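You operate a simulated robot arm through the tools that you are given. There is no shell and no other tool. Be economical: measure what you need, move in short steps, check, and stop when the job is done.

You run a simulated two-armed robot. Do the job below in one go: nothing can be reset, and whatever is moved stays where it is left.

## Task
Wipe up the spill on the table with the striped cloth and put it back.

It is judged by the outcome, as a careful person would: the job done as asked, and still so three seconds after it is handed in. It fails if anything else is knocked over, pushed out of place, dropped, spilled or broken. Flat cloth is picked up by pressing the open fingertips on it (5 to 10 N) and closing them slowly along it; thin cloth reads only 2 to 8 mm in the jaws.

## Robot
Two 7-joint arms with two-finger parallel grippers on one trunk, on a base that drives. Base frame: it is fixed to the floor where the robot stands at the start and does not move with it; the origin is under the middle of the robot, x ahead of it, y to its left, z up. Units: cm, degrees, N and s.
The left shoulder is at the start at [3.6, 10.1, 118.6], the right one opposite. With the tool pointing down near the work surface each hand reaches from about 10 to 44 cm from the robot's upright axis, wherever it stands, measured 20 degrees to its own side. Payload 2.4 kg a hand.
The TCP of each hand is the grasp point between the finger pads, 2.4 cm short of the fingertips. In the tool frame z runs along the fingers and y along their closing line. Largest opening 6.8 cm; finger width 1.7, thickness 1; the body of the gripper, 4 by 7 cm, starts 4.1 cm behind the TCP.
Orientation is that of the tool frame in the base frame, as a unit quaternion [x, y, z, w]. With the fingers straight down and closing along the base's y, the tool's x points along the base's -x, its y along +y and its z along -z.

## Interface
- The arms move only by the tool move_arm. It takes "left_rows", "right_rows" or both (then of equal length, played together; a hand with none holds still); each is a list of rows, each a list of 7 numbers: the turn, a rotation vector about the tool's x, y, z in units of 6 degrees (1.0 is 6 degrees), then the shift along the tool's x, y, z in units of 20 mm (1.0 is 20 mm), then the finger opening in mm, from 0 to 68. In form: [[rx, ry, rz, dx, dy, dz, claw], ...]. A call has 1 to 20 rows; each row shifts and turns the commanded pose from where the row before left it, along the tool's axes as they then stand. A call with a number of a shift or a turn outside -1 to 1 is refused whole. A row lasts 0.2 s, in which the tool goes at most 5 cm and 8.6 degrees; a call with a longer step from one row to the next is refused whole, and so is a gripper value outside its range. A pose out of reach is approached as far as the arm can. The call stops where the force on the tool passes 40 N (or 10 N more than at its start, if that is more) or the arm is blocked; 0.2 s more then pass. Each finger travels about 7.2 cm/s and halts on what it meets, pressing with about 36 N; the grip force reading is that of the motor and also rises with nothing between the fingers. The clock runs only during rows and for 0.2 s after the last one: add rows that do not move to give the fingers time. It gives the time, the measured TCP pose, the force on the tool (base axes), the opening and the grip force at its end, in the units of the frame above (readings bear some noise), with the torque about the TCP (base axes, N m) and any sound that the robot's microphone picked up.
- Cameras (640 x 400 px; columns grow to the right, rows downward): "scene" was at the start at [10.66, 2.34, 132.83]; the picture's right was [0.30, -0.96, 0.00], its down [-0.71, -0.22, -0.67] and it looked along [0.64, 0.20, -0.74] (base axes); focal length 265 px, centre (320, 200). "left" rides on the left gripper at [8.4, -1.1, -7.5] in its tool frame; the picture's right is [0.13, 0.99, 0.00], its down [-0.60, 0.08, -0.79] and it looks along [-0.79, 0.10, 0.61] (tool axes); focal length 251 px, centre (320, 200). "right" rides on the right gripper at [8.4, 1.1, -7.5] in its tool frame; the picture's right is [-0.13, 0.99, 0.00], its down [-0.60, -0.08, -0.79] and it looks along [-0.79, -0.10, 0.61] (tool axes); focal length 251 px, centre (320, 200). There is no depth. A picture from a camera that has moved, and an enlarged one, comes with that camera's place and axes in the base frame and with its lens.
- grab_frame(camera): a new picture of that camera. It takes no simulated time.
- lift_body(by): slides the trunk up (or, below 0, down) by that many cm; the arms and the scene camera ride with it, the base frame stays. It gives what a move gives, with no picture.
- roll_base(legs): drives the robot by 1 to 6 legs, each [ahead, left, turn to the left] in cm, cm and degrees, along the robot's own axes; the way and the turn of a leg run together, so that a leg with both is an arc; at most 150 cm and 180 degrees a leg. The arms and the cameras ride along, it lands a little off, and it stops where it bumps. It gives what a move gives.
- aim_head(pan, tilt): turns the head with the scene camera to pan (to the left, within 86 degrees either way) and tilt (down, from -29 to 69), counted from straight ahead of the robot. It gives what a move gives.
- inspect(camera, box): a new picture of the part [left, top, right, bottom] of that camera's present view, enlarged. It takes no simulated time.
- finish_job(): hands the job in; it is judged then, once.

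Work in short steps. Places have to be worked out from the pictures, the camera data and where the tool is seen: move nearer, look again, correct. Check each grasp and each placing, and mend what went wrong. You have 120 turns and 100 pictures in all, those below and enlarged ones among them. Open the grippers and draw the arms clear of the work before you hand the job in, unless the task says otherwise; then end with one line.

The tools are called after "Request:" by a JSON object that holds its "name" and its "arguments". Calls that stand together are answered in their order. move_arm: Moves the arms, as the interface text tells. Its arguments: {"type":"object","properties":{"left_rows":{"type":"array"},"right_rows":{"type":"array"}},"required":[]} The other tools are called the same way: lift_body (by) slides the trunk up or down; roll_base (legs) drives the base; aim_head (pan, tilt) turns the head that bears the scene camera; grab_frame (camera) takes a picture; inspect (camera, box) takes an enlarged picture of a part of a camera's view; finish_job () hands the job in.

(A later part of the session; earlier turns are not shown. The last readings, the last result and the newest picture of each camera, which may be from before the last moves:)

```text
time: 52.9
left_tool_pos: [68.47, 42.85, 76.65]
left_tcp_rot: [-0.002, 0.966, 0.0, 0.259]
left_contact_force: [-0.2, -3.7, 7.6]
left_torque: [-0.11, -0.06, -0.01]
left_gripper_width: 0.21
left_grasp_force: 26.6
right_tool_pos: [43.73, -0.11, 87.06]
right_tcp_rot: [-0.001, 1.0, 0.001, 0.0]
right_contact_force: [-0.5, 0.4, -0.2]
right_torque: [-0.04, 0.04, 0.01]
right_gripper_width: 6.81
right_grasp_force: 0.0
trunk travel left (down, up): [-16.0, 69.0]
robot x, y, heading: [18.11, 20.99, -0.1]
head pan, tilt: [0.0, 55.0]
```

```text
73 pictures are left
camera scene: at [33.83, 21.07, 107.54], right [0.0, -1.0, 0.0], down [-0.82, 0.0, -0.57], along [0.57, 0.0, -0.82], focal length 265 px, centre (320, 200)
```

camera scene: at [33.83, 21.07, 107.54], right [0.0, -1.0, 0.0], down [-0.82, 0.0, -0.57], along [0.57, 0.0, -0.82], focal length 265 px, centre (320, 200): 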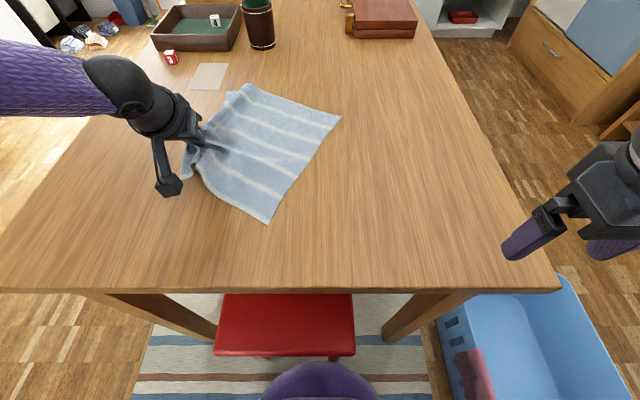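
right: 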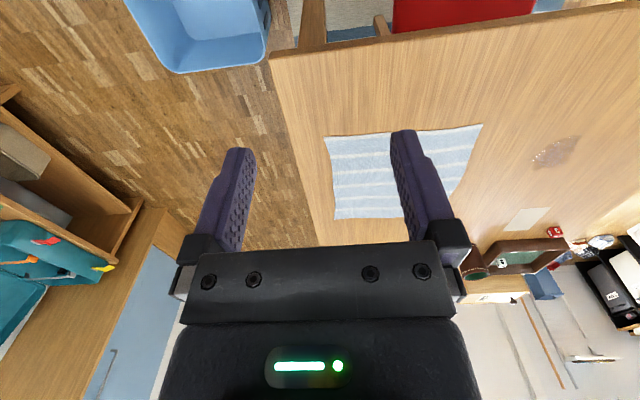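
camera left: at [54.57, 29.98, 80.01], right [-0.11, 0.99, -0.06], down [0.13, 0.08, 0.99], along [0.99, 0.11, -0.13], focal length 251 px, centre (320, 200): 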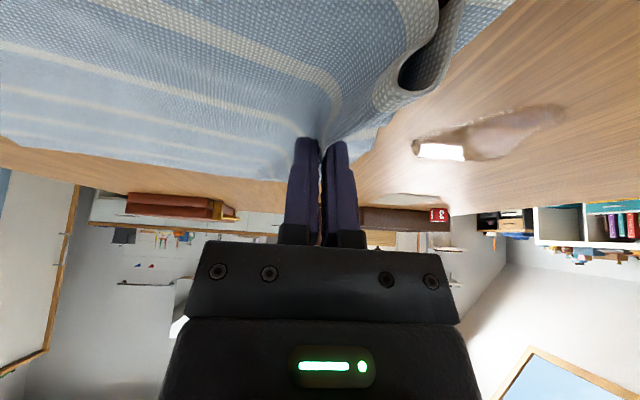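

Pressing at about 8 N. Continuing with strokes at x≈71, then back along the near side at x≈64.

Request:
{"name": "move_arm", "arguments": {"left_rows": [[0, 0, 0, 0, -0.6, 0, 0], [0, 0, 0, 0, -0.6, 0, 0], [0, 0, 0, 0, -0.6, 0, 0], [0, 0, 0, 0, -0.6, 0, 0], [0, 0, 0, 0, -0.6, 0, 0], [0, 0, 0, -0.55, 0, 0.32, 0], [0, 0, 0, -0.55, 0, 0.32, 0], [0, 0, 0, 0, 0.6, 0, 0], [0, 0, 0, 0, 0.6, 0, 0], [0, 0, 0, 0, 0.6, 0, 0], [0, 0, 0, 0, 0.6, 0, 0], [0, 0, 0, 0, 0.6, 0, 0], [0, 0, 0, 0.866, -0.6, -0.5, 0], [0, 0, 0, 0.866, -0.6, -0.5, 0], [0, 0, 0, 0.866, -0.6, -0.5, 0], [0, 0, 0, 0.5, -0.6, -0.29, 0], [0, 0, 0, 0, 0.6, 0, 0], [0, 0, 0, 0, 0.6, 0, 0], [0, 0, 0, 0, 0.6, 0, 0], [0, 0, 0, 0, 0.6, 0, 0]]}}

Request:
{"name": "grab_frame", "arguments": {"camera": "scene"}}

```text
time: 57.1
left_tool_pos: [63.9, 42.88, 76.65]
left_tcp_rot: [-0.002, 0.966, 0.0, 0.259]
left_contact_force: [-1.2, -4.2, 10.5]
left_torque: [-0.14, -0.04, -0.04]
left_gripper_width: 0.22
left_grasp_force: 26.3
right_tool_pos: [43.83, -0.02, 86.87]
right_tcp_rot: [-0.001, 1.0, 0.0, -0.001]
right_contact_force: [0.2, -1.3, -0.2]
right_torque: [-0.01, -0.01, 0.03]
right_gripper_width: 6.77
right_grasp_force: 0.1
trunk travel left (down, up): [-16.0, 69.0]
robot x, y, heading: [18.16, 21.26, 0.2]
head pan, tilt: [0.0, 55.0]
```

```text
72 pictures are left
camera scene: at [33.81, 21.06, 107.54], right [0.0, -1.0, 0.0], down [-0.82, 0.0, -0.57], along [0.57, 0.0, -0.82], focal length 265 px, centre (320, 200)
```

scene: 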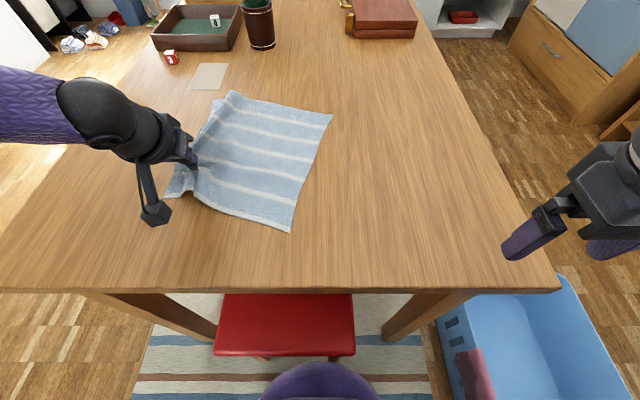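

Next I'll check the surface: lift the held edge and fold it toward −y to expose the spill area.

Request:
{"name": "move_arm", "arguments": {"left_rows": [[0, 0, 0, -0.5, -0.3, -0.866, 0], [0, 0, 0, -0.5, -0.5, -0.866, 0], [0, 0, 0, -0.5, -1, -0.866, 0], [0, 0, 0, 0, -1, 0, 0], [0, 0, 0, 0, -1, 0, 0], [0, 0, 0, 0, -1, 0, 0], [0, 0, 0, 0, -1, 0, 0], [0, 0, 0, 0, 0, 0, 0], [0, 0, 0, 0, 0, 0, 0]]}}

Request:
{"name": "grab_frame", "arguments": {"camera": "scene"}}

```text
time: 59.1
left_tool_pos: [64.17, 31.45, 82.5]
left_tcp_rot: [-0.002, 0.966, 0.001, 0.259]
left_contact_force: [0.3, -0.9, 0.2]
left_torque: [-0.01, 0.01, 0.0]
left_gripper_width: 0.2
left_grasp_force: 26.3
right_tool_pos: [43.84, -0.13, 86.93]
right_tcp_rot: [0.0, 1.0, 0.0, -0.001]
right_contact_force: [0.5, -0.7, 0.0]
right_torque: [0.01, 0.01, -0.01]
right_gripper_width: 6.8
right_grasp_force: 0.0
trunk travel left (down, up): [-16.0, 69.0]
robot x, y, heading: [18.49, 21.36, -0.0]
head pan, tilt: [0.0, 55.0]
```

```text
71 pictures are left
camera scene: at [33.89, 21.14, 107.53], right [0.0, -1.0, 0.0], down [-0.82, 0.0, -0.57], along [0.57, 0.0, -0.82], focal length 265 px, centre (320, 200)
```

scene: 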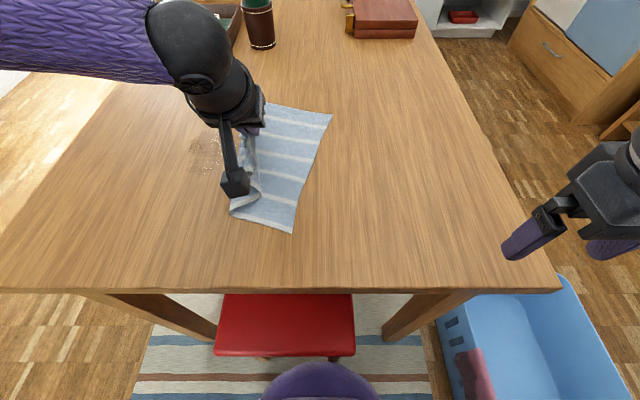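

Request:
{"name": "inspect", "arguments": {"camera": "scene", "box": [140, 90, 300, 190]}}

Request:
{"name": "grab_frame", "arguments": {"camera": "left"}}

```text
4.00 times, centred on (220, 140) of scene
camera zoom: at [33.89, 21.14, 107.53], right [0.0, -1.0, 0.0], down [-0.82, 0.0, -0.57], along [0.57, 0.0, -0.82], focal length 1060 px, centre (720, 440)
```

zoom: 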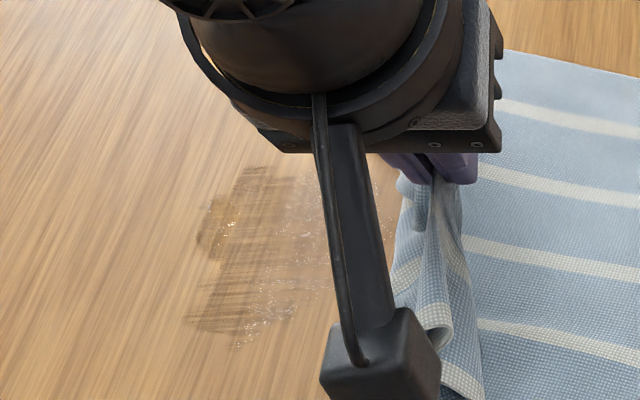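

```text
69 pictures are left
camera left: at [52.96, 30.34, 84.89], right [-0.11, 0.99, -0.07], down [0.13, 0.08, 0.99], along [0.99, 0.11, -0.13], focal length 251 px, centre (320, 200)
```

left: 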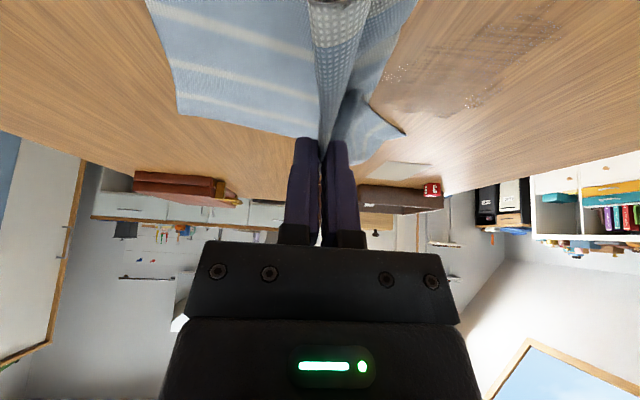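

It's partly wiped: the right side has faded and streaks remain over about x 62–73, y 39–44. I'll set the cloth back past the left boundary and do denser, longer strokes.

Request:
{"name": "move_arm", "arguments": {"left_rows": [[0, 0, 0, 0.2, 1, -0.1, 0], [0, 0, 0, 0.2, 1, -0.1, 0], [0, 0, 0, 0.2, 1, -0.1, 0], [0, 0, 0, 0.2, 1, -0.1, 0], [0, 0, 0, 0, 1, 0, 0], [0, 0, 0, 0, 1, 0, 0], [0, 0, 0, 0, 1, 0, 0], [0, 0, 0, 0.5, 0, 0.866, 0], [0, 0, 0, 0.5, 0, 0.866, 0], [0, 0, 0, 0.5, 0, 0.866, 0], [0, 0, 0, 0, 0, 0, 0]]}}

Request:
{"name": "grab_frame", "arguments": {"camera": "scene"}}

```text
time: 61.5
left_tool_pos: [61.89, 44.98, 76.69]
left_tcp_rot: [0.0, 0.965, 0.0, 0.262]
left_contact_force: [-2.4, 1.3, 17.3]
left_torque: [0.1, -0.09, 0.04]
left_gripper_width: 0.24
left_grasp_force: 26.7
right_tool_pos: [43.87, -0.12, 87.03]
right_tcp_rot: [-0.001, 1.0, 0.0, 0.001]
right_contact_force: [1.2, -0.6, 0.3]
right_torque: [0.02, 0.0, -0.06]
right_gripper_width: 6.78
right_grasp_force: 0.1
trunk travel left (down, up): [-16.0, 69.0]
robot x, y, heading: [17.99, 21.06, 0.2]
head pan, tilt: [0.0, 55.0]
```

```text
68 pictures are left
camera scene: at [33.76, 21.1, 107.57], right [0.0, -1.0, 0.0], down [-0.82, 0.0, -0.57], along [0.57, 0.0, -0.82], focal length 265 px, centre (320, 200)
```

scene: 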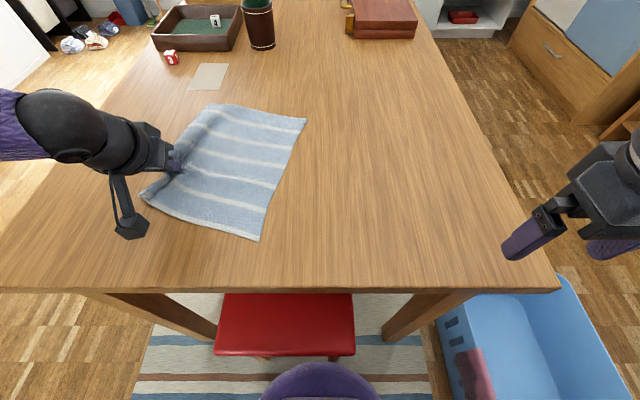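

The cloth lies nicely over the area at 17 N. Now dense strokes in y (38–45), stepping x by 1.2 cm.

Request:
{"name": "move_arm", "arguments": {"left_rows": [[0, 0, 0, -0.01, -0.85, -0.02, 0], [0, 0, 0, 0, -0.85, 0, 0], [0, 0, 0, 0, -0.85, 0, 0], [0, 0, 0, 0, -0.85, 0, 0], [0, 0, 0, -0.52, 0, 0.3, 0], [0, 0, 0, 0, 0.85, 0, 0], [0, 0, 0, 0, 0.85, 0, 0], [0, 0, 0, 0, 0.85, 0, 0], [0, 0, 0, 0, 0.85, 0, 0], [0, 0, 0, -0.52, 0, 0.3, 0], [0, 0, 0, 0, -0.85, 0, 0], [0, 0, 0, 0, -0.85, 0, 0], [0, 0, 0, 0, -0.85, 0, 0], [0, 0, 0, 0, -0.85, 0, 0], [0, 0, 0, -0.52, 0, 0.3, 0], [0, 0, 0, 0, 0.85, 0, 0], [0, 0, 0, 0, 0.85, 0, 0], [0, 0, 0, 0, 0.85, 0, 0], [0, 0, 0, 0, 0.85, 0, 0], [0, 0, 0, -0.52, 0, 0.3, 0]]}}

Request:
{"name": "grab_frame", "arguments": {"camera": "scene"}}

```text
time: 63.8
left_tool_pos: [64.37, 45.39, 76.58]
left_tcp_rot: [-0.003, 0.965, 0.004, 0.262]
left_contact_force: [-5.6, 0.0, 24.0]
left_torque: [0.12, 0.03, -0.01]
left_gripper_width: 0.23
left_grasp_force: 26.5
right_tool_pos: [43.79, -0.08, 86.92]
right_tcp_rot: [-0.001, 1.0, 0.0, 0.001]
right_contact_force: [-0.1, 0.0, 0.1]
right_torque: [-0.02, -0.02, 0.01]
right_gripper_width: 6.8
right_grasp_force: 0.0
trunk travel left (down, up): [-16.0, 69.0]
robot x, y, heading: [18.34, 21.55, 0.2]
head pan, tilt: [0.0, 55.0]
stopped in row 11 (left hand): the force on the tool passed its limit at 43 N (the readings are from after the stop); the commanded pose is now the measured one
```

```text
67 pictures are left
camera scene: at [33.64, 21.1, 107.55], right [0.0, -1.0, 0.0], down [-0.82, 0.0, -0.58], along [0.58, 0.0, -0.82], focal length 265 px, centre (320, 200)
```

scene: 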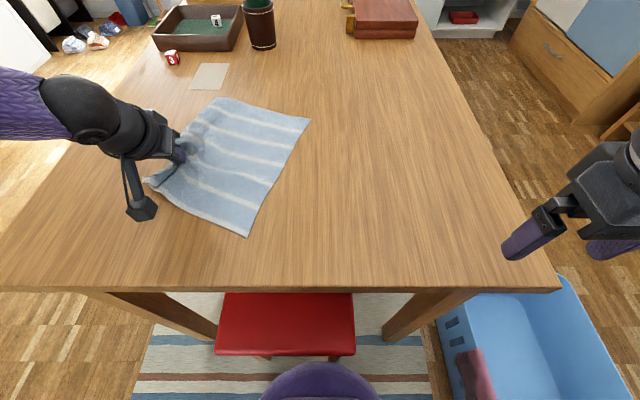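

Force got too high (43 N). I'll ease off about 1.5 mm and continue.

Request:
{"name": "move_arm", "arguments": {"left_rows": [[0, 0, 0, -0.04, 0, -0.07, 0], [0, 0, 0, 0, -0.85, 0, 0], [0, 0, 0, 0, -0.85, 0, 0], [0, 0, 0, 0, -0.85, 0, 0], [0, 0, 0, 0, -0.85, 0, 0], [0, 0, 0, -0.52, 0, 0.295, 0], [0, 0, 0, 0, 0.85, 0, 0], [0, 0, 0, 0, 0.85, 0, 0], [0, 0, 0, 0, 0.85, 0, 0], [0, 0, 0, 0, 0.85, 0, 0], [0, 0, 0, -0.52, 0, 0.295, 0], [0, 0, 0, 0, -0.85, 0, 0], [0, 0, 0, 0, -0.85, 0, 0], [0, 0, 0, 0, -0.85, 0, 0], [0, 0, 0, 0, -0.85, 0, 0], [0, 0, 0, -0.52, 0, 0.295, 0], [0, 0, 0, 0, 0.85, 0, 0], [0, 0, 0, 0, 0.85, 0, 0], [0, 0, 0, 0, 0.85, 0, 0], [0, 0, 0, 0, 0.85, 0, 0]]}}

Request:
{"name": "grab_frame", "arguments": {"camera": "scene"}}

```text
time: 68.0
left_tool_pos: [67.97, 45.06, 76.64]
left_tcp_rot: [-0.003, 0.966, 0.003, 0.26]
left_contact_force: [-1.4, -6.4, 14.5]
left_torque: [-0.07, -0.06, -0.03]
left_gripper_width: 0.24
left_grasp_force: 26.3
right_tool_pos: [43.87, -0.04, 86.9]
right_tcp_rot: [-0.001, 1.0, 0.001, 0.0]
right_contact_force: [0.3, -0.3, -0.4]
right_torque: [0.02, 0.02, 0.02]
right_gripper_width: 6.84
right_grasp_force: 0.0
trunk travel left (down, up): [-16.0, 69.0]
robot x, y, heading: [18.45, 21.05, 0.2]
head pan, tilt: [0.0, 55.0]
```

```text
66 pictures are left
camera scene: at [33.77, 21.07, 107.55], right [0.0, -1.0, 0.0], down [-0.82, 0.0, -0.57], along [0.57, 0.0, -0.82], focal length 265 px, centre (320, 200)
```

scene: 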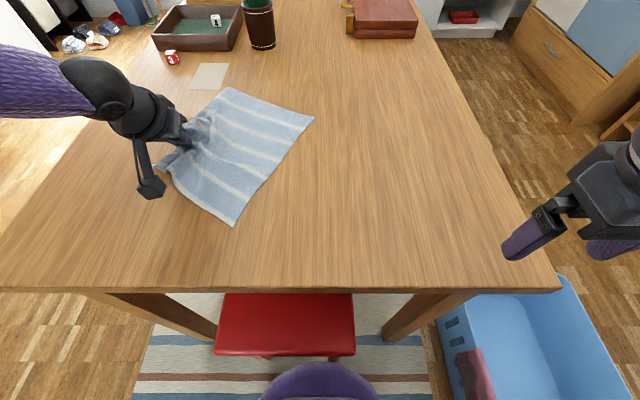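

Zooming in on the cloth's far corner near the card before going further in +x.

Request:
{"name": "inspect", "arguments": {"camera": "scene", "box": [150, 50, 310, 150]}}

```text
4.00 times, centred on (230, 100) of scene
camera zoom: at [33.77, 21.07, 107.55], right [0.0, -1.0, 0.0], down [-0.82, 0.0, -0.57], along [0.57, 0.0, -0.82], focal length 1060 px, centre (680, 600)
```

zoom: 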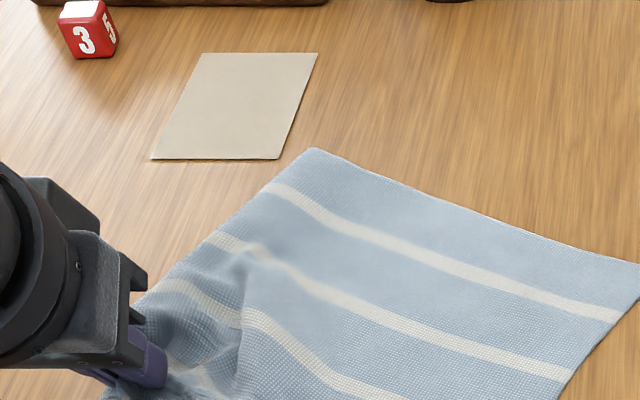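

There's a gap of about 2 cm to the card. I'll drag the cloth 7 cm back toward me first, then lift slightly and reach forward with slack so the far corner stays away from the card.

Request:
{"name": "move_arm", "arguments": {"left_rows": [[0, 0, 0, 0.8, -0.4, -0.48, 0], [0, 0, 0, 0.866, -0.3, -0.5, 0], [0, 0, 0, 0.866, 0, -0.5, 0], [0, 0, 0, 0.866, 0, -0.5, 0], [0, 0, 0, 0.433, 0, -0.25, 0], [0, 0, 0, -0.4, 0, -0.69, 0], [0, 0, 0, -0.4, 0, -0.69, 0], [0, 0, 0, -0.866, 0, 0.5, 0], [0, 0, 0, -0.866, 0, 0.5, 0], [0, 0, 0, -0.866, 0, 0.5, 0], [0, 0, 0, -0.866, 0, 0.5, 0], [0, 0, 0, -0.866, 0, 0.5, 0], [0, 0, 0, 0, 0, 0, 0]]}}

Request:
{"name": "grab_frame", "arguments": {"camera": "scene"}}

```text
time: 70.8
left_tool_pos: [69.17, 43.86, 79.77]
left_tcp_rot: [-0.004, 0.966, 0.002, 0.258]
left_contact_force: [-0.6, -0.2, 0.3]
left_torque: [-0.01, 0.0, -0.03]
left_gripper_width: 0.21
left_grasp_force: 26.4
right_tool_pos: [44.01, -0.08, 86.88]
right_tcp_rot: [-0.002, 1.0, 0.0, 0.0]
right_contact_force: [0.1, 0.0, 0.8]
right_torque: [-0.01, -0.01, 0.0]
right_gripper_width: 6.79
right_grasp_force: 0.0
trunk travel left (down, up): [-16.0, 69.0]
robot x, y, heading: [18.36, 21.11, 0.4]
head pan, tilt: [0.0, 55.0]
```

```text
64 pictures are left
camera scene: at [33.87, 21.18, 107.53], right [0.0, -1.0, 0.0], down [-0.82, 0.0, -0.57], along [0.57, 0.0, -0.82], focal length 265 px, centre (320, 200)
```

scene: 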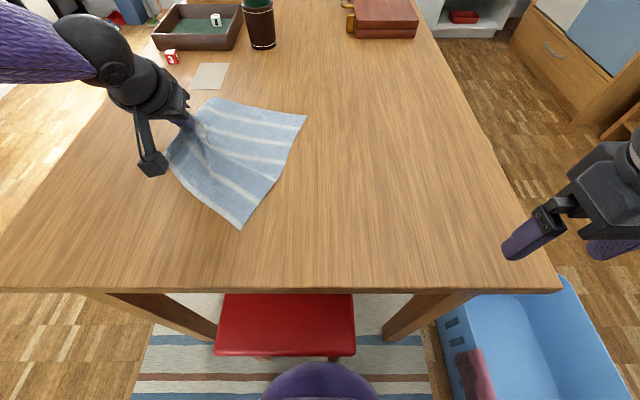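

The far corner is now well clear. Lowering and stroking at x≈69.5–72.

Request:
{"name": "move_arm", "arguments": {"left_rows": [[0, 0, 0, 0.39, 0, 0.675, 0], [0, 0, 0, 0.37, 0, 0.64, 0], [0, 0, 0, 0, 0.3, 0, 0], [0, 0, 0, 0, -0.85, 0, 0], [0, 0, 0, 0, -0.85, 0, 0], [0, 0, 0, 0, -0.85, 0, 0], [0, 0, 0, 0, -0.85, 0, 0], [0, 0, 0, -0.52, 0, 0.295, 0], [0, 0, 0, 0, 0.85, 0, 0], [0, 0, 0, 0, 0.85, 0, 0], [0, 0, 0, 0, 0.85, 0, 0], [0, 0, 0, 0, 0.85, 0, 0], [0, 0, 0, -0.52, 0, 0.295, 0], [0, 0, 0, 0, -0.85, 0, 0], [0, 0, 0, 0, -0.85, 0, 0], [0, 0, 0, 0, -0.85, 0, 0], [0, 0, 0, 0, -0.85, 0, 0]]}}

Request:
{"name": "grab_frame", "arguments": {"camera": "scene"}}

```text
time: 74.4
left_tool_pos: [71.66, 37.87, 76.73]
left_tcp_rot: [-0.005, 0.966, 0.004, 0.26]
left_contact_force: [-0.4, 5.8, 17.9]
left_torque: [0.26, -0.11, 0.04]
left_gripper_width: 0.22
left_grasp_force: 26.6
right_tool_pos: [43.79, 0.05, 86.94]
right_tcp_rot: [-0.002, 1.0, 0.0, 0.001]
right_contact_force: [-0.2, 0.4, 0.7]
right_torque: [-0.01, -0.03, 0.0]
right_gripper_width: 6.8
right_grasp_force: 0.2
trunk travel left (down, up): [-16.0, 69.0]
robot x, y, heading: [18.15, 21.12, 0.2]
head pan, tilt: [0.0, 55.0]
```

```text
63 pictures are left
camera scene: at [33.73, 21.19, 107.56], right [0.0, -1.0, 0.0], down [-0.82, 0.0, -0.57], along [0.57, 0.0, -0.82], focal length 265 px, centre (320, 200)
```

scene: 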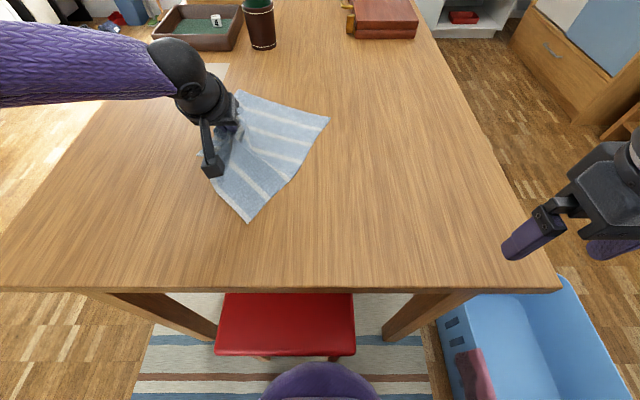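

Checking the surface: lift and fold the edge away toward −y again.

Request:
{"name": "move_arm", "arguments": {"left_rows": [[0, 0, 0, -0.5, -0.3, -0.866, 0], [0, 0, 0, -0.5, -0.5, -0.866, 0], [0, 0, 0, 0.366, -0.8, -1, 0], [0, 0, 0, 0.866, -0.8, -0.5, 0], [0, 0, 0, 0.866, -0.8, -0.5, 0], [0, 0, 0, 0.866, -0.5, -0.5, 0], [0, 0, 0, 0, 0, 0, 0]]}}

Request:
{"name": "inspect", "arguments": {"camera": "scene", "box": [110, 60, 310, 210]}}

Request:
{"name": "grab_frame", "arguments": {"camera": "left"}}

```text
time: 76.0
left_tool_pos: [64.28, 30.37, 82.01]
left_tcp_rot: [-0.004, 0.966, 0.004, 0.259]
left_contact_force: [-0.3, 0.2, 0.1]
left_torque: [0.02, 0.01, 0.01]
left_gripper_width: 0.23
left_grasp_force: 26.1
right_tool_pos: [43.93, 0.01, 86.95]
right_tcp_rot: [-0.002, 1.0, 0.0, 0.0]
right_contact_force: [0.1, 0.2, -0.4]
right_torque: [0.01, -0.01, -0.01]
right_gripper_width: 6.8
right_grasp_force: 0.0
trunk travel left (down, up): [-16.0, 69.0]
robot x, y, heading: [18.04, 21.03, 0.0]
head pan, tilt: [0.0, 55.0]
```

```text
2.67 times, centred on (210, 135) of scene
camera zoom: at [33.86, 21.18, 107.53], right [0.0, -1.0, 0.0], down [-0.82, 0.0, -0.57], along [0.57, 0.0, -0.82], focal length 706 px, centre (613, 373)
```

zoom: 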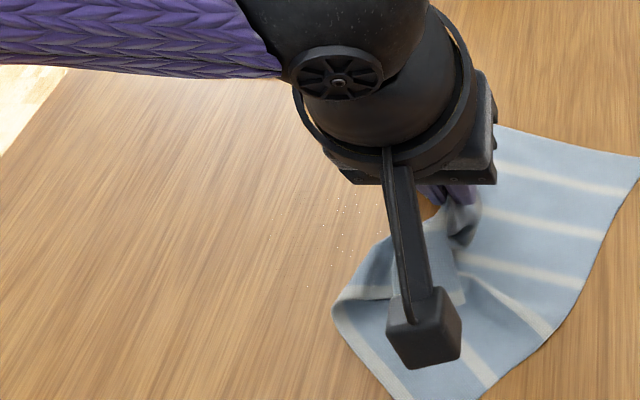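

```text
61 pictures are left
camera left: at [53.28, 29.11, 84.43], right [-0.12, 0.99, -0.06], down [0.13, 0.08, 0.99], along [0.98, 0.11, -0.13], focal length 251 px, centre (320, 200)
```

left: 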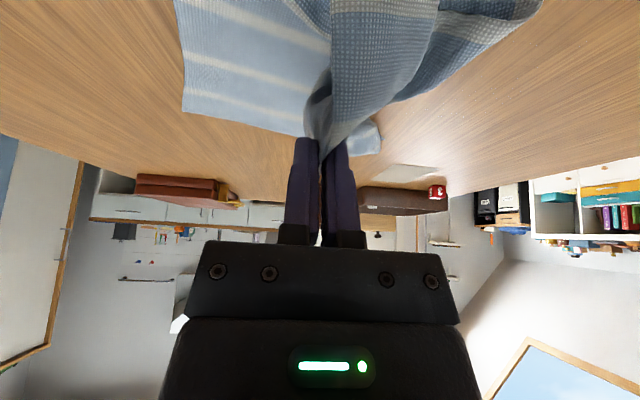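

Almost gone: only faint specks remain around x 64–71, y 38–41. I'll do another pass covering y 34–43.

Request:
{"name": "move_arm", "arguments": {"left_rows": [[0, 0, 0, 0.2, 1, -0.1, 0], [0, 0, 0, 0.2, 1, -0.1, 0], [0, 0, 0, 0.2, 1, -0.1, 0], [0, 0, 0, 0, 1, 0, 0], [0, 0, 0, 0, 1, 0, 0], [0, 0, 0, 0, 1, 0, 0], [0, 0, 0, 0, 0.5, 0, 0], [0, 0, 0, 0.5, 0, 0.866, 0], [0, 0, 0, 0.5, 0, 0.866, 0], [0, 0, 0, 0.4, 0, 0.7, 0], [0, 0, 0, 0, 0, 0, 0]]}}

```text
time: 78.4
left_tool_pos: [62.7, 43.22, 76.71]
left_tcp_rot: [-0.003, 0.966, 0.003, 0.26]
left_contact_force: [0.1, 0.3, 7.3]
left_torque: [0.06, -0.03, -0.02]
left_gripper_width: 0.24
left_grasp_force: 26.5
right_tool_pos: [43.84, 0.02, 86.88]
right_tcp_rot: [-0.003, 1.0, 0.0, 0.001]
right_contact_force: [0.0, -0.4, 0.3]
right_torque: [-0.01, 0.01, 0.01]
right_gripper_width: 6.77
right_grasp_force: 0.0
trunk travel left (down, up): [-16.0, 69.0]
robot x, y, heading: [18.42, 21.11, 0.1]
head pan, tilt: [0.0, 55.0]
```

Pressing at 7 N. Strokes in y between 43 and 34.5, stepping x by about 1.3 cm.

Request:
{"name": "move_arm", "arguments": {"left_rows": [[0, 0, 0, 0.01, -0.85, 0.015, 0], [0, 0, 0, 0, -0.85, 0, 0], [0, 0, 0, 0, -0.85, 0, 0], [0, 0, 0, 0, -0.85, 0, 0], [0, 0, 0, 0, -0.85, 0, 0], [0, 0, 0, -0.56, 0, 0.32, 0], [0, 0, 0, 0, 0.85, 0, 0], [0, 0, 0, 0, 0.85, 0, 0], [0, 0, 0, 0, 0.85, 0, 0], [0, 0, 0, 0, 0.85, 0, 0], [0, 0, 0, -0.56, 0, 0.32, 0], [0, 0, 0, 0, -0.85, 0, 0], [0, 0, 0, 0, -0.85, 0, 0], [0, 0, 0, 0, -0.85, 0, 0], [0, 0, 0, 0, -0.85, 0, 0], [0, 0, 0, -0.56, 0, 0.32, 0], [0, 0, 0, 0, 0.85, 0, 0], [0, 0, 0, 0, 0.85, 0, 0], [0, 0, 0, 0, 0.85, 0, 0], [0, 0, 0, 0, 0.85, 0, 0]]}}

Request:
{"name": "move_arm", "arguments": {"left_rows": [[0, 0, 0, -0.56, 0, 0.32, 0], [0, 0, 0, 0, -0.85, 0, 0], [0, 0, 0, 0, -0.85, 0, 0], [0, 0, 0, 0, -0.85, 0, 0], [0, 0, 0, 0, -0.85, 0, 0], [0, 0, 0, -0.56, 0, 0.32, 0], [0, 0, 0, 0, 0.85, 0, 0], [0, 0, 0, 0, 0.85, 0, 0], [0, 0, 0, 0, 0.85, 0, 0], [0, 0, 0, -0.56, 0, 0.32, 0], [0, 0, 0, 0, -0.85, 0, 0], [0, 0, 0, 0, -0.85, 0, 0], [0, 0, 0, 0, -0.85, 0, 0], [0, 0, 0, -0.56, 0, 0.32, 0], [0, 0, 0, 0, 0.85, 0, 0], [0, 0, 0, 0, 0.85, 0, 0], [0, 0, 0, 0, 0.85, 0, 0]]}}

Request:
{"name": "grab_frame", "arguments": {"camera": "scene"}}

```text
time: 80.8
left_tool_pos: [64.76, 41.61, 76.56]
left_tcp_rot: [-0.004, 0.965, 0.004, 0.262]
left_contact_force: [-6.2, -0.6, 26.1]
left_torque: [-0.02, 0.02, -0.01]
left_gripper_width: 0.21
left_grasp_force: 26.1
right_tool_pos: [43.83, -0.03, 87.01]
right_tcp_rot: [-0.003, 1.0, 0.001, 0.001]
right_contact_force: [-0.6, -0.6, -0.4]
right_torque: [-0.02, -0.03, -0.03]
right_gripper_width: 6.79
right_grasp_force: 0.1
trunk travel left (down, up): [-16.0, 69.0]
robot x, y, heading: [18.29, 21.38, 0.4]
head pan, tilt: [0.0, 55.0]
stopped in row 12 (left hand): the force on the tool passed its limit at 44 N (the readings are from after the stop); the commanded pose is now the measured one
```

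```text
time: 81.5
left_tool_pos: [66.44, 40.05, 76.63]
left_tcp_rot: [-0.007, 0.964, 0.005, 0.264]
left_contact_force: [-3.2, -1.4, 16.2]
left_torque: [-0.02, 0.01, 0.01]
left_gripper_width: 0.22
left_grasp_force: 26.8
right_tool_pos: [43.91, 0.05, 86.95]
right_tcp_rot: [-0.003, 1.0, 0.001, 0.001]
right_contact_force: [-0.3, 0.4, 0.2]
right_torque: [-0.03, -0.01, 0.02]
right_gripper_width: 6.8
right_grasp_force: 0.1
trunk travel left (down, up): [-16.0, 69.0]
robot x, y, heading: [18.25, 21.43, 0.3]
head pan, tilt: [0.0, 55.0]
stopped in row 3 (left hand): the force on the tool passed its limit at 42 N (the readings are from after the stop); the commanded pose is now the measured one
```

```text
60 pictures are left
camera scene: at [33.7, 21.23, 107.53], right [0.01, -1.0, 0.0], down [-0.82, 0.0, -0.57], along [0.57, 0.0, -0.82], focal length 265 px, centre (320, 200)
```

scene: 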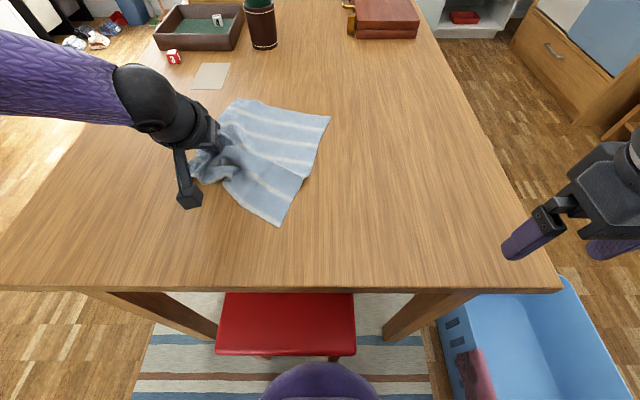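

Pushing toward −y bunches cloth under the fingers. I'll ease off 2 mm and finish the remaining strokes more lightly.

Request:
{"name": "move_arm", "arguments": {"left_rows": [[0, 0, 0, -0.06, 0, -0.1, 0], [0, 0, 0, 0, 0.85, 0, 0], [0, 0, 0, 0, 0.85, 0, 0], [0, 0, 0, -0.47, -0.5, 0.25, 0], [0, 0, 0, 0, -0.85, 0, 0], [0, 0, 0, 0, -0.85, 0, 0], [0, 0, 0, 0, -0.85, 0, 0], [0, 0, 0, -0.56, 0, 0.31, 0], [0, 0, 0, 0, 0.85, 0, 0], [0, 0, 0, 0, 0.85, 0, 0], [0, 0, 0, 0, 0.85, 0, 0], [0, 0, 0, -0.56, 0, 0.31, 0], [0, 0, 0, 0, -0.85, 0, 0], [0, 0, 0, 0, -0.85, 0, 0], [0, 0, 0, 0, -0.85, 0, 0]]}}

Request:
{"name": "grab_frame", "arguments": {"camera": "scene"}}

```text
time: 84.7
left_tool_pos: [70.06, 37.17, 76.89]
left_tcp_rot: [-0.007, 0.965, 0.006, 0.262]
left_contact_force: [0.1, 0.6, -0.4]
left_torque: [-0.01, -0.01, -0.01]
left_gripper_width: 0.21
left_grasp_force: 25.8
right_tool_pos: [44.04, 0.13, 87.0]
right_tcp_rot: [-0.003, 1.0, 0.0, 0.0]
right_contact_force: [0.5, 0.2, -0.3]
right_torque: [-0.03, 0.0, 0.0]
right_gripper_width: 6.79
right_grasp_force: 0.1
trunk travel left (down, up): [-16.0, 69.0]
robot x, y, heading: [18.35, 21.14, 0.3]
head pan, tilt: [0.0, 55.0]
```

```text
59 pictures are left
camera scene: at [33.85, 21.26, 107.53], right [0.01, -1.0, 0.0], down [-0.82, 0.0, -0.57], along [0.57, 0.0, -0.82], focal length 265 px, centre (320, 200)
```

scene: 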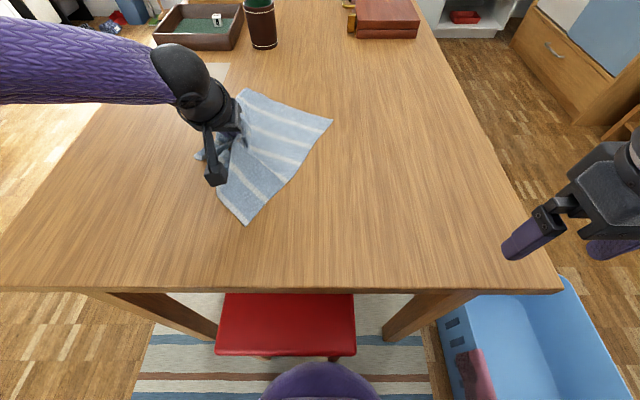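

Now I'll lift a little and strafe the base right, which starts bringing the cloth home and uncovers the whole area for inspection.

Request:
{"name": "move_arm", "arguments": {"left_rows": [[0, 0, 0, -0.5, 0, -0.866, 0], [0, 0, 0, -0.5, 0, -0.866, 0], [0, 0, 0, -0.5, 0, -0.866, 0], [0, 0, 0, 0.866, 0, -0.5, 0], [0, 0, 0, 0.866, 0, -0.5, 0], [0, 0, 0, 0, 0, 0, 0]]}}

Request:
{"name": "roll_base", "arguments": {"legs": [[0, -12, 0]]}}

Request:
{"name": "grab_frame", "arguments": {"camera": "scene"}}

Request:
{"name": "inspect", "arguments": {"camera": "scene", "box": [60, 90, 240, 210]}}

```text
time: 86.1
left_tool_pos: [66.06, 37.11, 82.76]
left_tcp_rot: [-0.006, 0.965, 0.005, 0.261]
left_contact_force: [-0.8, -0.3, -0.5]
left_torque: [0.01, -0.01, -0.01]
left_gripper_width: 0.21
left_grasp_force: 26.3
right_tool_pos: [43.97, 0.13, 86.95]
right_tcp_rot: [-0.003, 1.0, 0.0, 0.0]
right_contact_force: [0.5, 0.0, 0.6]
right_torque: [0.01, 0.01, 0.0]
right_gripper_width: 6.8
right_grasp_force: 0.1
trunk travel left (down, up): [-16.0, 69.0]
robot x, y, heading: [18.23, 21.05, 0.2]
head pan, tilt: [0.0, 55.0]
```

```text
time: 87.3
left_tool_pos: [66.25, 24.93, 82.75]
left_tcp_rot: [-0.006, 0.965, 0.005, 0.261]
left_contact_force: [0.3, 0.3, -0.6]
left_torque: [0.01, 0.02, 0.01]
left_gripper_width: 0.2
left_grasp_force: 26.0
right_tool_pos: [44.06, -12.08, 86.87]
right_tcp_rot: [-0.002, 1.0, 0.0, 0.001]
right_contact_force: [0.4, -0.1, 0.3]
right_torque: [0.0, 0.01, 0.05]
right_gripper_width: 6.8
right_grasp_force: 0.1
trunk travel left (down, up): [-16.0, 69.0]
robot x, y, heading: [18.52, 9.08, 0.3]
head pan, tilt: [0.0, 55.0]
```

```text
58 pictures are left
camera scene: at [33.91, 9.09, 107.53], right [0.0, -1.0, 0.0], down [-0.82, 0.0, -0.57], along [0.57, 0.0, -0.82], focal length 265 px, centre (320, 200)
```

scene: 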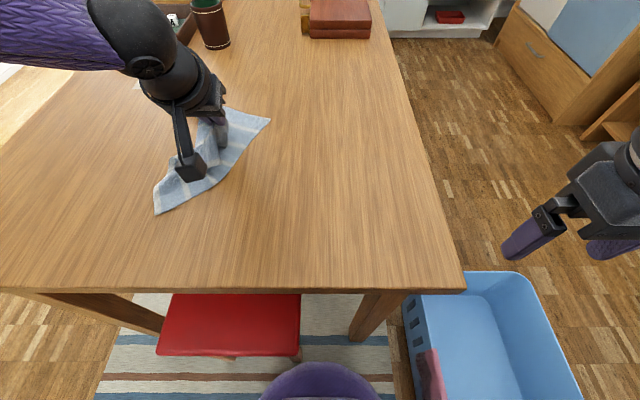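

```text
3.33 times, centred on (150, 150) of scene
camera zoom: at [33.91, 9.09, 107.53], right [0.0, -1.0, 0.0], down [-0.82, 0.0, -0.57], along [0.57, 0.0, -0.82], focal length 883 px, centre (887, 367)
```

zoom: 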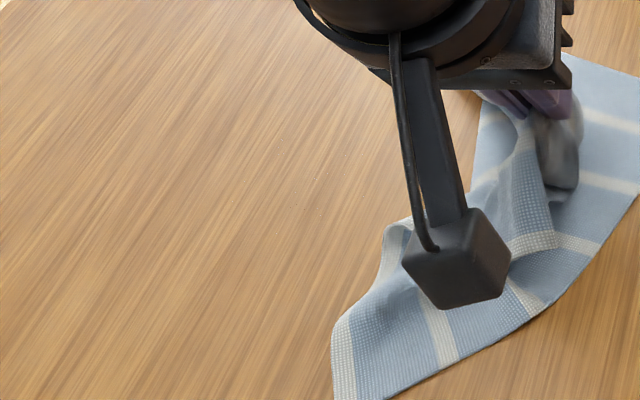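

Almost completely clean; I'll zoom in once more on the spot around (67, 39).

Request:
{"name": "inspect", "arguments": {"camera": "scene", "box": [120, 120, 190, 165]}}

```text
8.89 times, centred on (155, 142) of scene
camera zoom: at [33.91, 9.09, 107.53], right [0.0, -1.0, 0.0], down [-0.82, 0.0, -0.57], along [0.57, 0.0, -0.82], focal length 2355 px, centre (1787, 711)
```

zoom: 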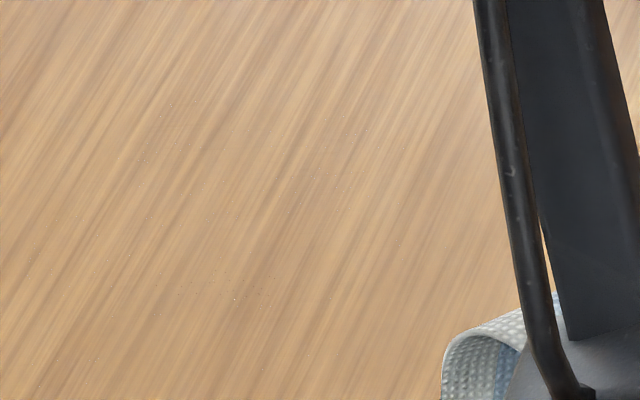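

Only microscopic specks remain, but I'll do one more pass to be safe. First go back left.

Request:
{"name": "roll_base", "arguments": {"legs": [[0, 12, 0]]}}

Request:
{"name": "move_arm", "arguments": {"left_rows": [[0, 0, 0, 0.4, 1, -0.2, 0], [0, 0, 0, 0.4, 1, -0.2, 0], [0, 0, 0, 0.4, 1, -0.2, 0], [0, 0, 0, 0, 1, 0, 0], [0, 0, 0, 0.5, 0, 0.866, 0], [0, 0, 0, 0.5, 0, 0.866, 0], [0, 0, 0, 0.4, 0, 0.7, 0], [0, 0, 0, 0, 0, 0, 0]]}}

Request:
{"name": "grab_frame", "arguments": {"camera": "scene"}}

```text
time: 88.6
left_tool_pos: [66.17, 37.13, 82.66]
left_tcp_rot: [-0.007, 0.965, 0.006, 0.261]
left_contact_force: [-0.2, -0.1, 0.3]
left_torque: [0.0, 0.0, -0.03]
left_gripper_width: 0.25
left_grasp_force: 26.6
right_tool_pos: [44.01, -0.05, 87.06]
right_tcp_rot: [-0.003, 1.0, 0.0, 0.0]
right_contact_force: [0.3, 0.3, 0.0]
right_torque: [-0.03, -0.01, 0.0]
right_gripper_width: 6.8
right_grasp_force: 0.1
trunk travel left (down, up): [-16.0, 69.0]
robot x, y, heading: [18.17, 21.11, 0.5]
head pan, tilt: [0.0, 55.0]
```

```text
time: 90.4
left_tool_pos: [63.35, 45.45, 76.87]
left_tcp_rot: [-0.007, 0.965, 0.006, 0.261]
left_contact_force: [0.1, 0.3, 0.5]
left_torque: [0.0, -0.01, 0.0]
left_gripper_width: 0.23
left_grasp_force: 27.0
right_tool_pos: [43.96, 0.17, 86.98]
right_tcp_rot: [-0.003, 1.0, 0.0, 0.0]
right_contact_force: [0.2, -0.4, 0.0]
right_torque: [0.02, -0.02, 0.02]
right_gripper_width: 6.81
right_grasp_force: 0.1
trunk travel left (down, up): [-16.0, 69.0]
robot x, y, heading: [18.46, 21.1, 0.2]
head pan, tilt: [0.0, 55.0]
```

```text
55 pictures are left
camera scene: at [33.84, 21.24, 107.53], right [0.01, -1.0, 0.0], down [-0.82, -0.01, -0.57], along [0.57, 0.0, -0.82], focal length 265 px, centre (320, 200)
```

scene: 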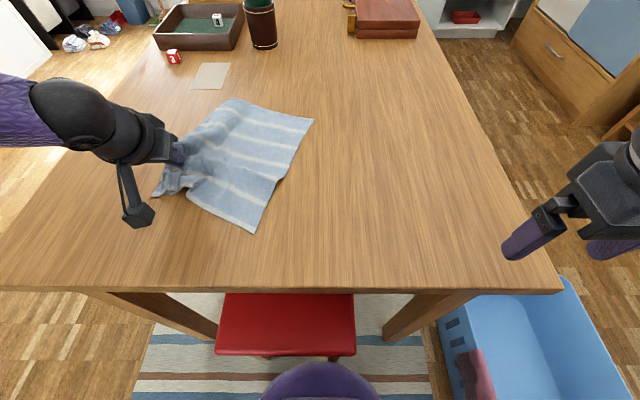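

Another pass: small press, strokes in y 45→36 stepping x by 1.5 cm.

Request:
{"name": "move_arm", "arguments": {"left_rows": [[0, 0, 0, 0.03, -0.85, 0.052, 0], [0, 0, 0, 0, -1, 0, 0], [0, 0, 0, 0, -1, 0, 0], [0, 0, 0, 0, -1, 0, 0], [0, 0, 0, 0, -0.85, 0, 0], [0, 0, 0, -0.65, 0, 0.355, 0], [0, 0, 0, 0, 1, 0, 0], [0, 0, 0, 0, 1, 0, 0], [0, 0, 0, 0, 1, 0, 0], [0, 0, 0, 0, 1, 0, 0], [0, 0, 0, -0.65, 0, 0.355, 0], [0, 0, 0, 0, -1, 0, 0], [0, 0, 0, 0, -1, 0, 0], [0, 0, 0, 0, -1, 0, 0], [0, 0, 0, 0, -1, 0, 0], [0, 0, 0, -0.65, 0, 0.355, 0], [0, 0, 0, 0, 1, 0, 0], [0, 0, 0, 0, 1, 0, 0], [0, 0, 0, 0, 1, 0, 0], [0, 0, 0, 0, 1, 0, 0]]}}

Request:
{"name": "grab_frame", "arguments": {"camera": "scene"}}

```text
time: 94.6
left_tool_pos: [67.8, 44.14, 76.92]
left_tcp_rot: [-0.007, 0.965, 0.006, 0.263]
left_contact_force: [-0.2, -0.3, 0.1]
left_torque: [0.0, -0.02, 0.01]
left_gripper_width: 0.18
left_grasp_force: 26.0
right_tool_pos: [43.95, 0.1, 86.99]
right_tcp_rot: [-0.004, 1.0, -0.001, 0.0]
right_contact_force: [-0.1, -0.1, 0.3]
right_torque: [0.03, -0.02, -0.02]
right_gripper_width: 6.77
right_grasp_force: 0.1
trunk travel left (down, up): [-16.0, 69.0]
robot x, y, heading: [18.12, 21.17, 0.7]
head pan, tilt: [0.0, 55.0]
```

```text
54 pictures are left
camera scene: at [33.85, 21.23, 107.53], right [0.01, -1.0, 0.0], down [-0.82, -0.01, -0.57], along [0.57, 0.0, -0.82], focal length 265 px, centre (320, 200)
```

scene: 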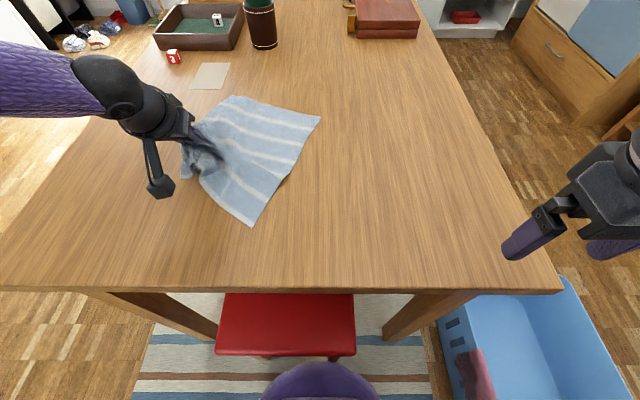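

The height drifted slightly up, so I'll lower 2 mm and continue at x 68–72, then a couple of strokes in x through the middle.

Request:
{"name": "move_arm", "arguments": {"left_rows": [[0, 0, 0, 0.05, -0.5, 0.087, 0], [0, 0, 0, 0, -0.85, 0, 0], [0, 0, 0, 0, -0.85, 0, 0], [0, 0, 0, 0, -0.85, 0, 0], [0, 0, 0, -0.65, 0, 0.365, 0], [0, 0, 0, 0, 0.85, 0, 0], [0, 0, 0, 0, 0.85, 0, 0], [0, 0, 0, 0, 0.85, 0, 0], [0, 0, 0, -0.65, 0, 0.365, 0], [0, 0, 0, 0, -0.85, 0, 0], [0, 0, 0, 0, -0.85, 0, 0], [0, 0, 0, 0.8, 0, -0.45, 0], [0, 0, 0, 0.8, 0, -0.45, 0], [0, 0, 0, 0.8, 0, -0.45, 0], [0, 0, 0, 0.8, 0, -0.45, 0], [0, 0, 0, -0.8, 0.4, 0.45, 0], [0, 0, 0, -0.8, 0.4, 0.45, 0], [0, 0, 0, -0.8, 0.2, 0.45, 0], [0, 0, 0, 0, 0, 0, 0]]}}

Request:
{"name": "move_arm", "arguments": {"left_rows": [[0, 0, 0, -0.5, 0, -0.866, 0], [0, 0, 0, -0.5, 0, -0.866, 0], [0, 0, 0, -0.5, -0.5, -0.866, 0], [0, 0, 0, 0.433, -1, -0.25, 0], [0, 0, 0, 0.433, -1, -0.25, 0], [0, 0, 0, 0, -1, 0, 0], [0, 0, 0, 0, 0, 0, 0]]}}

Request:
{"name": "roll_base", "arguments": {"legs": [[0, -12, 0]]}}

Request:
{"name": "inspect", "arguments": {"camera": "scene", "box": [90, 100, 250, 200]}}

Request:
{"name": "grab_frame", "arguments": {"camera": "scene"}}

```text
time: 98.6
left_tool_pos: [69.1, 41.48, 76.84]
left_tcp_rot: [-0.007, 0.965, 0.006, 0.261]
left_contact_force: [-0.5, -0.1, 0.5]
left_torque: [0.0, 0.01, 0.0]
left_gripper_width: 0.22
left_grasp_force: 26.0
right_tool_pos: [43.97, 0.12, 86.88]
right_tcp_rot: [-0.003, 1.0, 0.001, 0.001]
right_contact_force: [-0.2, 0.3, 0.7]
right_torque: [0.0, 0.0, -0.01]
right_gripper_width: 6.79
right_grasp_force: 0.1
trunk travel left (down, up): [-16.0, 69.0]
robot x, y, heading: [18.36, 21.25, 0.2]
head pan, tilt: [0.0, 55.0]
```

```text
time: 100.2
left_tool_pos: [67.01, 34.76, 82.8]
left_tcp_rot: [-0.009, 0.965, 0.007, 0.262]
left_contact_force: [-0.4, 0.5, 0.0]
left_torque: [-0.02, 0.0, -0.02]
left_gripper_width: 0.21
left_grasp_force: 26.8
right_tool_pos: [43.97, 0.12, 86.76]
right_tcp_rot: [-0.003, 1.0, 0.0, -0.001]
right_contact_force: [-0.7, -0.5, -1.0]
right_torque: [0.0, -0.04, -0.01]
right_gripper_width: 6.8
right_grasp_force: 0.1
trunk travel left (down, up): [-16.0, 69.0]
robot x, y, heading: [18.3, 21.14, 0.6]
head pan, tilt: [0.0, 55.0]
```

```text
time: 101.4
left_tool_pos: [67.15, 22.79, 82.69]
left_tcp_rot: [-0.008, 0.965, 0.006, 0.261]
left_contact_force: [-0.4, 0.3, 0.9]
left_torque: [0.01, -0.01, 0.01]
left_gripper_width: 0.23
left_grasp_force: 26.1
right_tool_pos: [44.0, -11.7, 86.9]
right_tcp_rot: [-0.003, 1.0, 0.0, 0.0]
right_contact_force: [-1.0, 0.2, 0.2]
right_torque: [-0.02, 0.03, 0.02]
right_gripper_width: 6.78
right_grasp_force: 0.1
trunk travel left (down, up): [-16.0, 69.0]
robot x, y, heading: [18.71, 9.43, 0.3]
head pan, tilt: [0.0, 55.0]
```

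```text
4.00 times, centred on (170, 150) of scene
camera zoom: at [33.93, 9.36, 107.53], right [0.01, -1.0, 0.0], down [-0.82, -0.01, -0.57], along [0.57, 0.0, -0.82], focal length 1060 px, centre (920, 400)
```

zoom: 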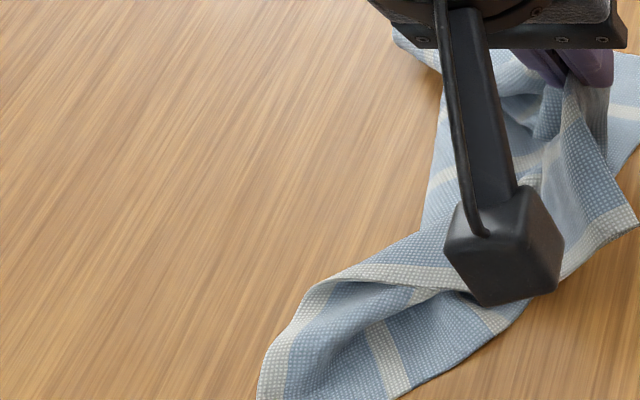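

```text
52 pictures are left
camera scene: at [33.93, 9.36, 107.53], right [0.01, -1.0, 0.0], down [-0.82, -0.01, -0.57], along [0.57, 0.0, -0.82], focal length 265 px, centre (320, 200)
```

scene: 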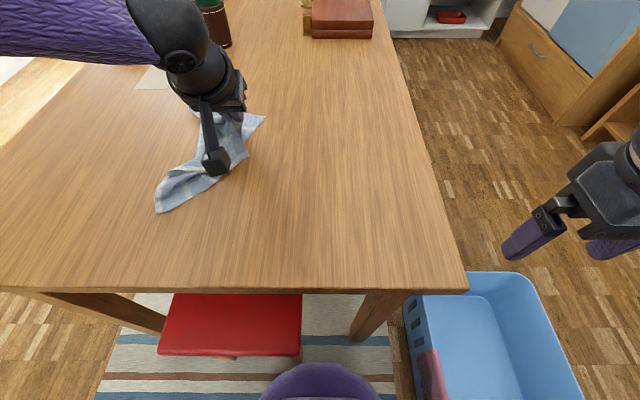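

The table looks clean. To put the cloth back flat, I'll first drag it out flat with the left hand, then grip its right edge with the right hand and carry it home between both hands by strafing the base.

Request:
{"name": "move_arm", "arguments": {"left_rows": [[0, 0, 0, 0.9, 0, 0.2, 0], [0, 0, 0, 0.9, 0, 0.2, 0], [0, 0, 0, 0.7, 0, 0.5, 0], [0, 0, 0, 0.3, 0, 0.5, 0], [0, 0, 0, 0, 0, 0, 0]]}}

Request:
{"name": "roll_base", "arguments": {"legs": [[0, 14, 0]]}}

Request:
{"name": "roll_base", "arguments": {"legs": [[0, 9, 0]]}}

Request:
{"name": "grab_frame", "arguments": {"camera": "scene"}}

```text
time: 102.6
left_tool_pos: [63.47, 22.68, 77.57]
left_tcp_rot: [-0.008, 0.965, 0.006, 0.261]
left_contact_force: [0.0, 0.4, -0.2]
left_torque: [-0.01, -0.01, 0.02]
left_gripper_width: 0.21
left_grasp_force: 26.2
right_tool_pos: [44.05, -11.83, 86.83]
right_tcp_rot: [-0.003, 1.0, -0.001, 0.0]
right_contact_force: [0.0, -0.2, -0.2]
right_torque: [0.0, -0.03, -0.01]
right_gripper_width: 6.79
right_grasp_force: 0.1
trunk travel left (down, up): [-16.0, 69.0]
robot x, y, heading: [18.53, 9.3, 0.3]
head pan, tilt: [0.0, 55.0]
```

```text
time: 103.9
left_tool_pos: [63.44, 36.7, 77.56]
left_tcp_rot: [-0.007, 0.965, 0.006, 0.262]
left_contact_force: [-0.9, 0.3, 0.2]
left_torque: [-0.01, 0.03, -0.06]
left_gripper_width: 0.24
left_grasp_force: 26.0
right_tool_pos: [43.89, 2.28, 86.97]
right_tcp_rot: [-0.003, 1.0, 0.0, 0.0]
right_contact_force: [0.3, 0.5, 1.5]
right_torque: [0.0, 0.01, 0.0]
right_gripper_width: 6.81
right_grasp_force: 0.1
trunk travel left (down, up): [-16.0, 69.0]
robot x, y, heading: [17.89, 23.37, 0.7]
head pan, tilt: [0.0, 55.0]
```

```text
time: 105.0
left_tool_pos: [63.33, 45.73, 77.56]
left_tcp_rot: [-0.009, 0.965, 0.007, 0.261]
left_contact_force: [0.7, 0.2, 0.2]
left_torque: [0.0, 0.02, 0.01]
left_gripper_width: 0.22
left_grasp_force: 26.1
right_tool_pos: [43.92, 11.21, 86.93]
right_tcp_rot: [-0.003, 1.0, 0.0, 0.0]
right_contact_force: [-0.5, 0.3, -0.1]
right_torque: [0.0, 0.04, 0.03]
right_gripper_width: 6.78
right_grasp_force: 0.0
trunk travel left (down, up): [-16.0, 69.0]
robot x, y, heading: [18.6, 32.48, 0.4]
head pan, tilt: [0.0, 55.0]
```

```text
51 pictures are left
camera scene: at [33.77, 32.4, 107.53], right [0.01, -1.0, 0.0], down [-0.82, -0.01, -0.57], along [0.57, 0.0, -0.82], focal length 265 px, centre (320, 200)
```

scene: 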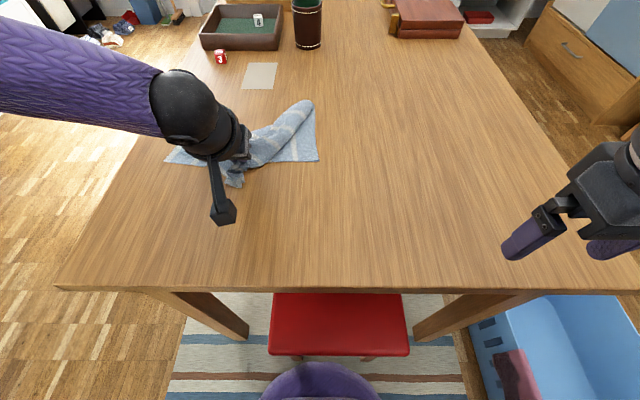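

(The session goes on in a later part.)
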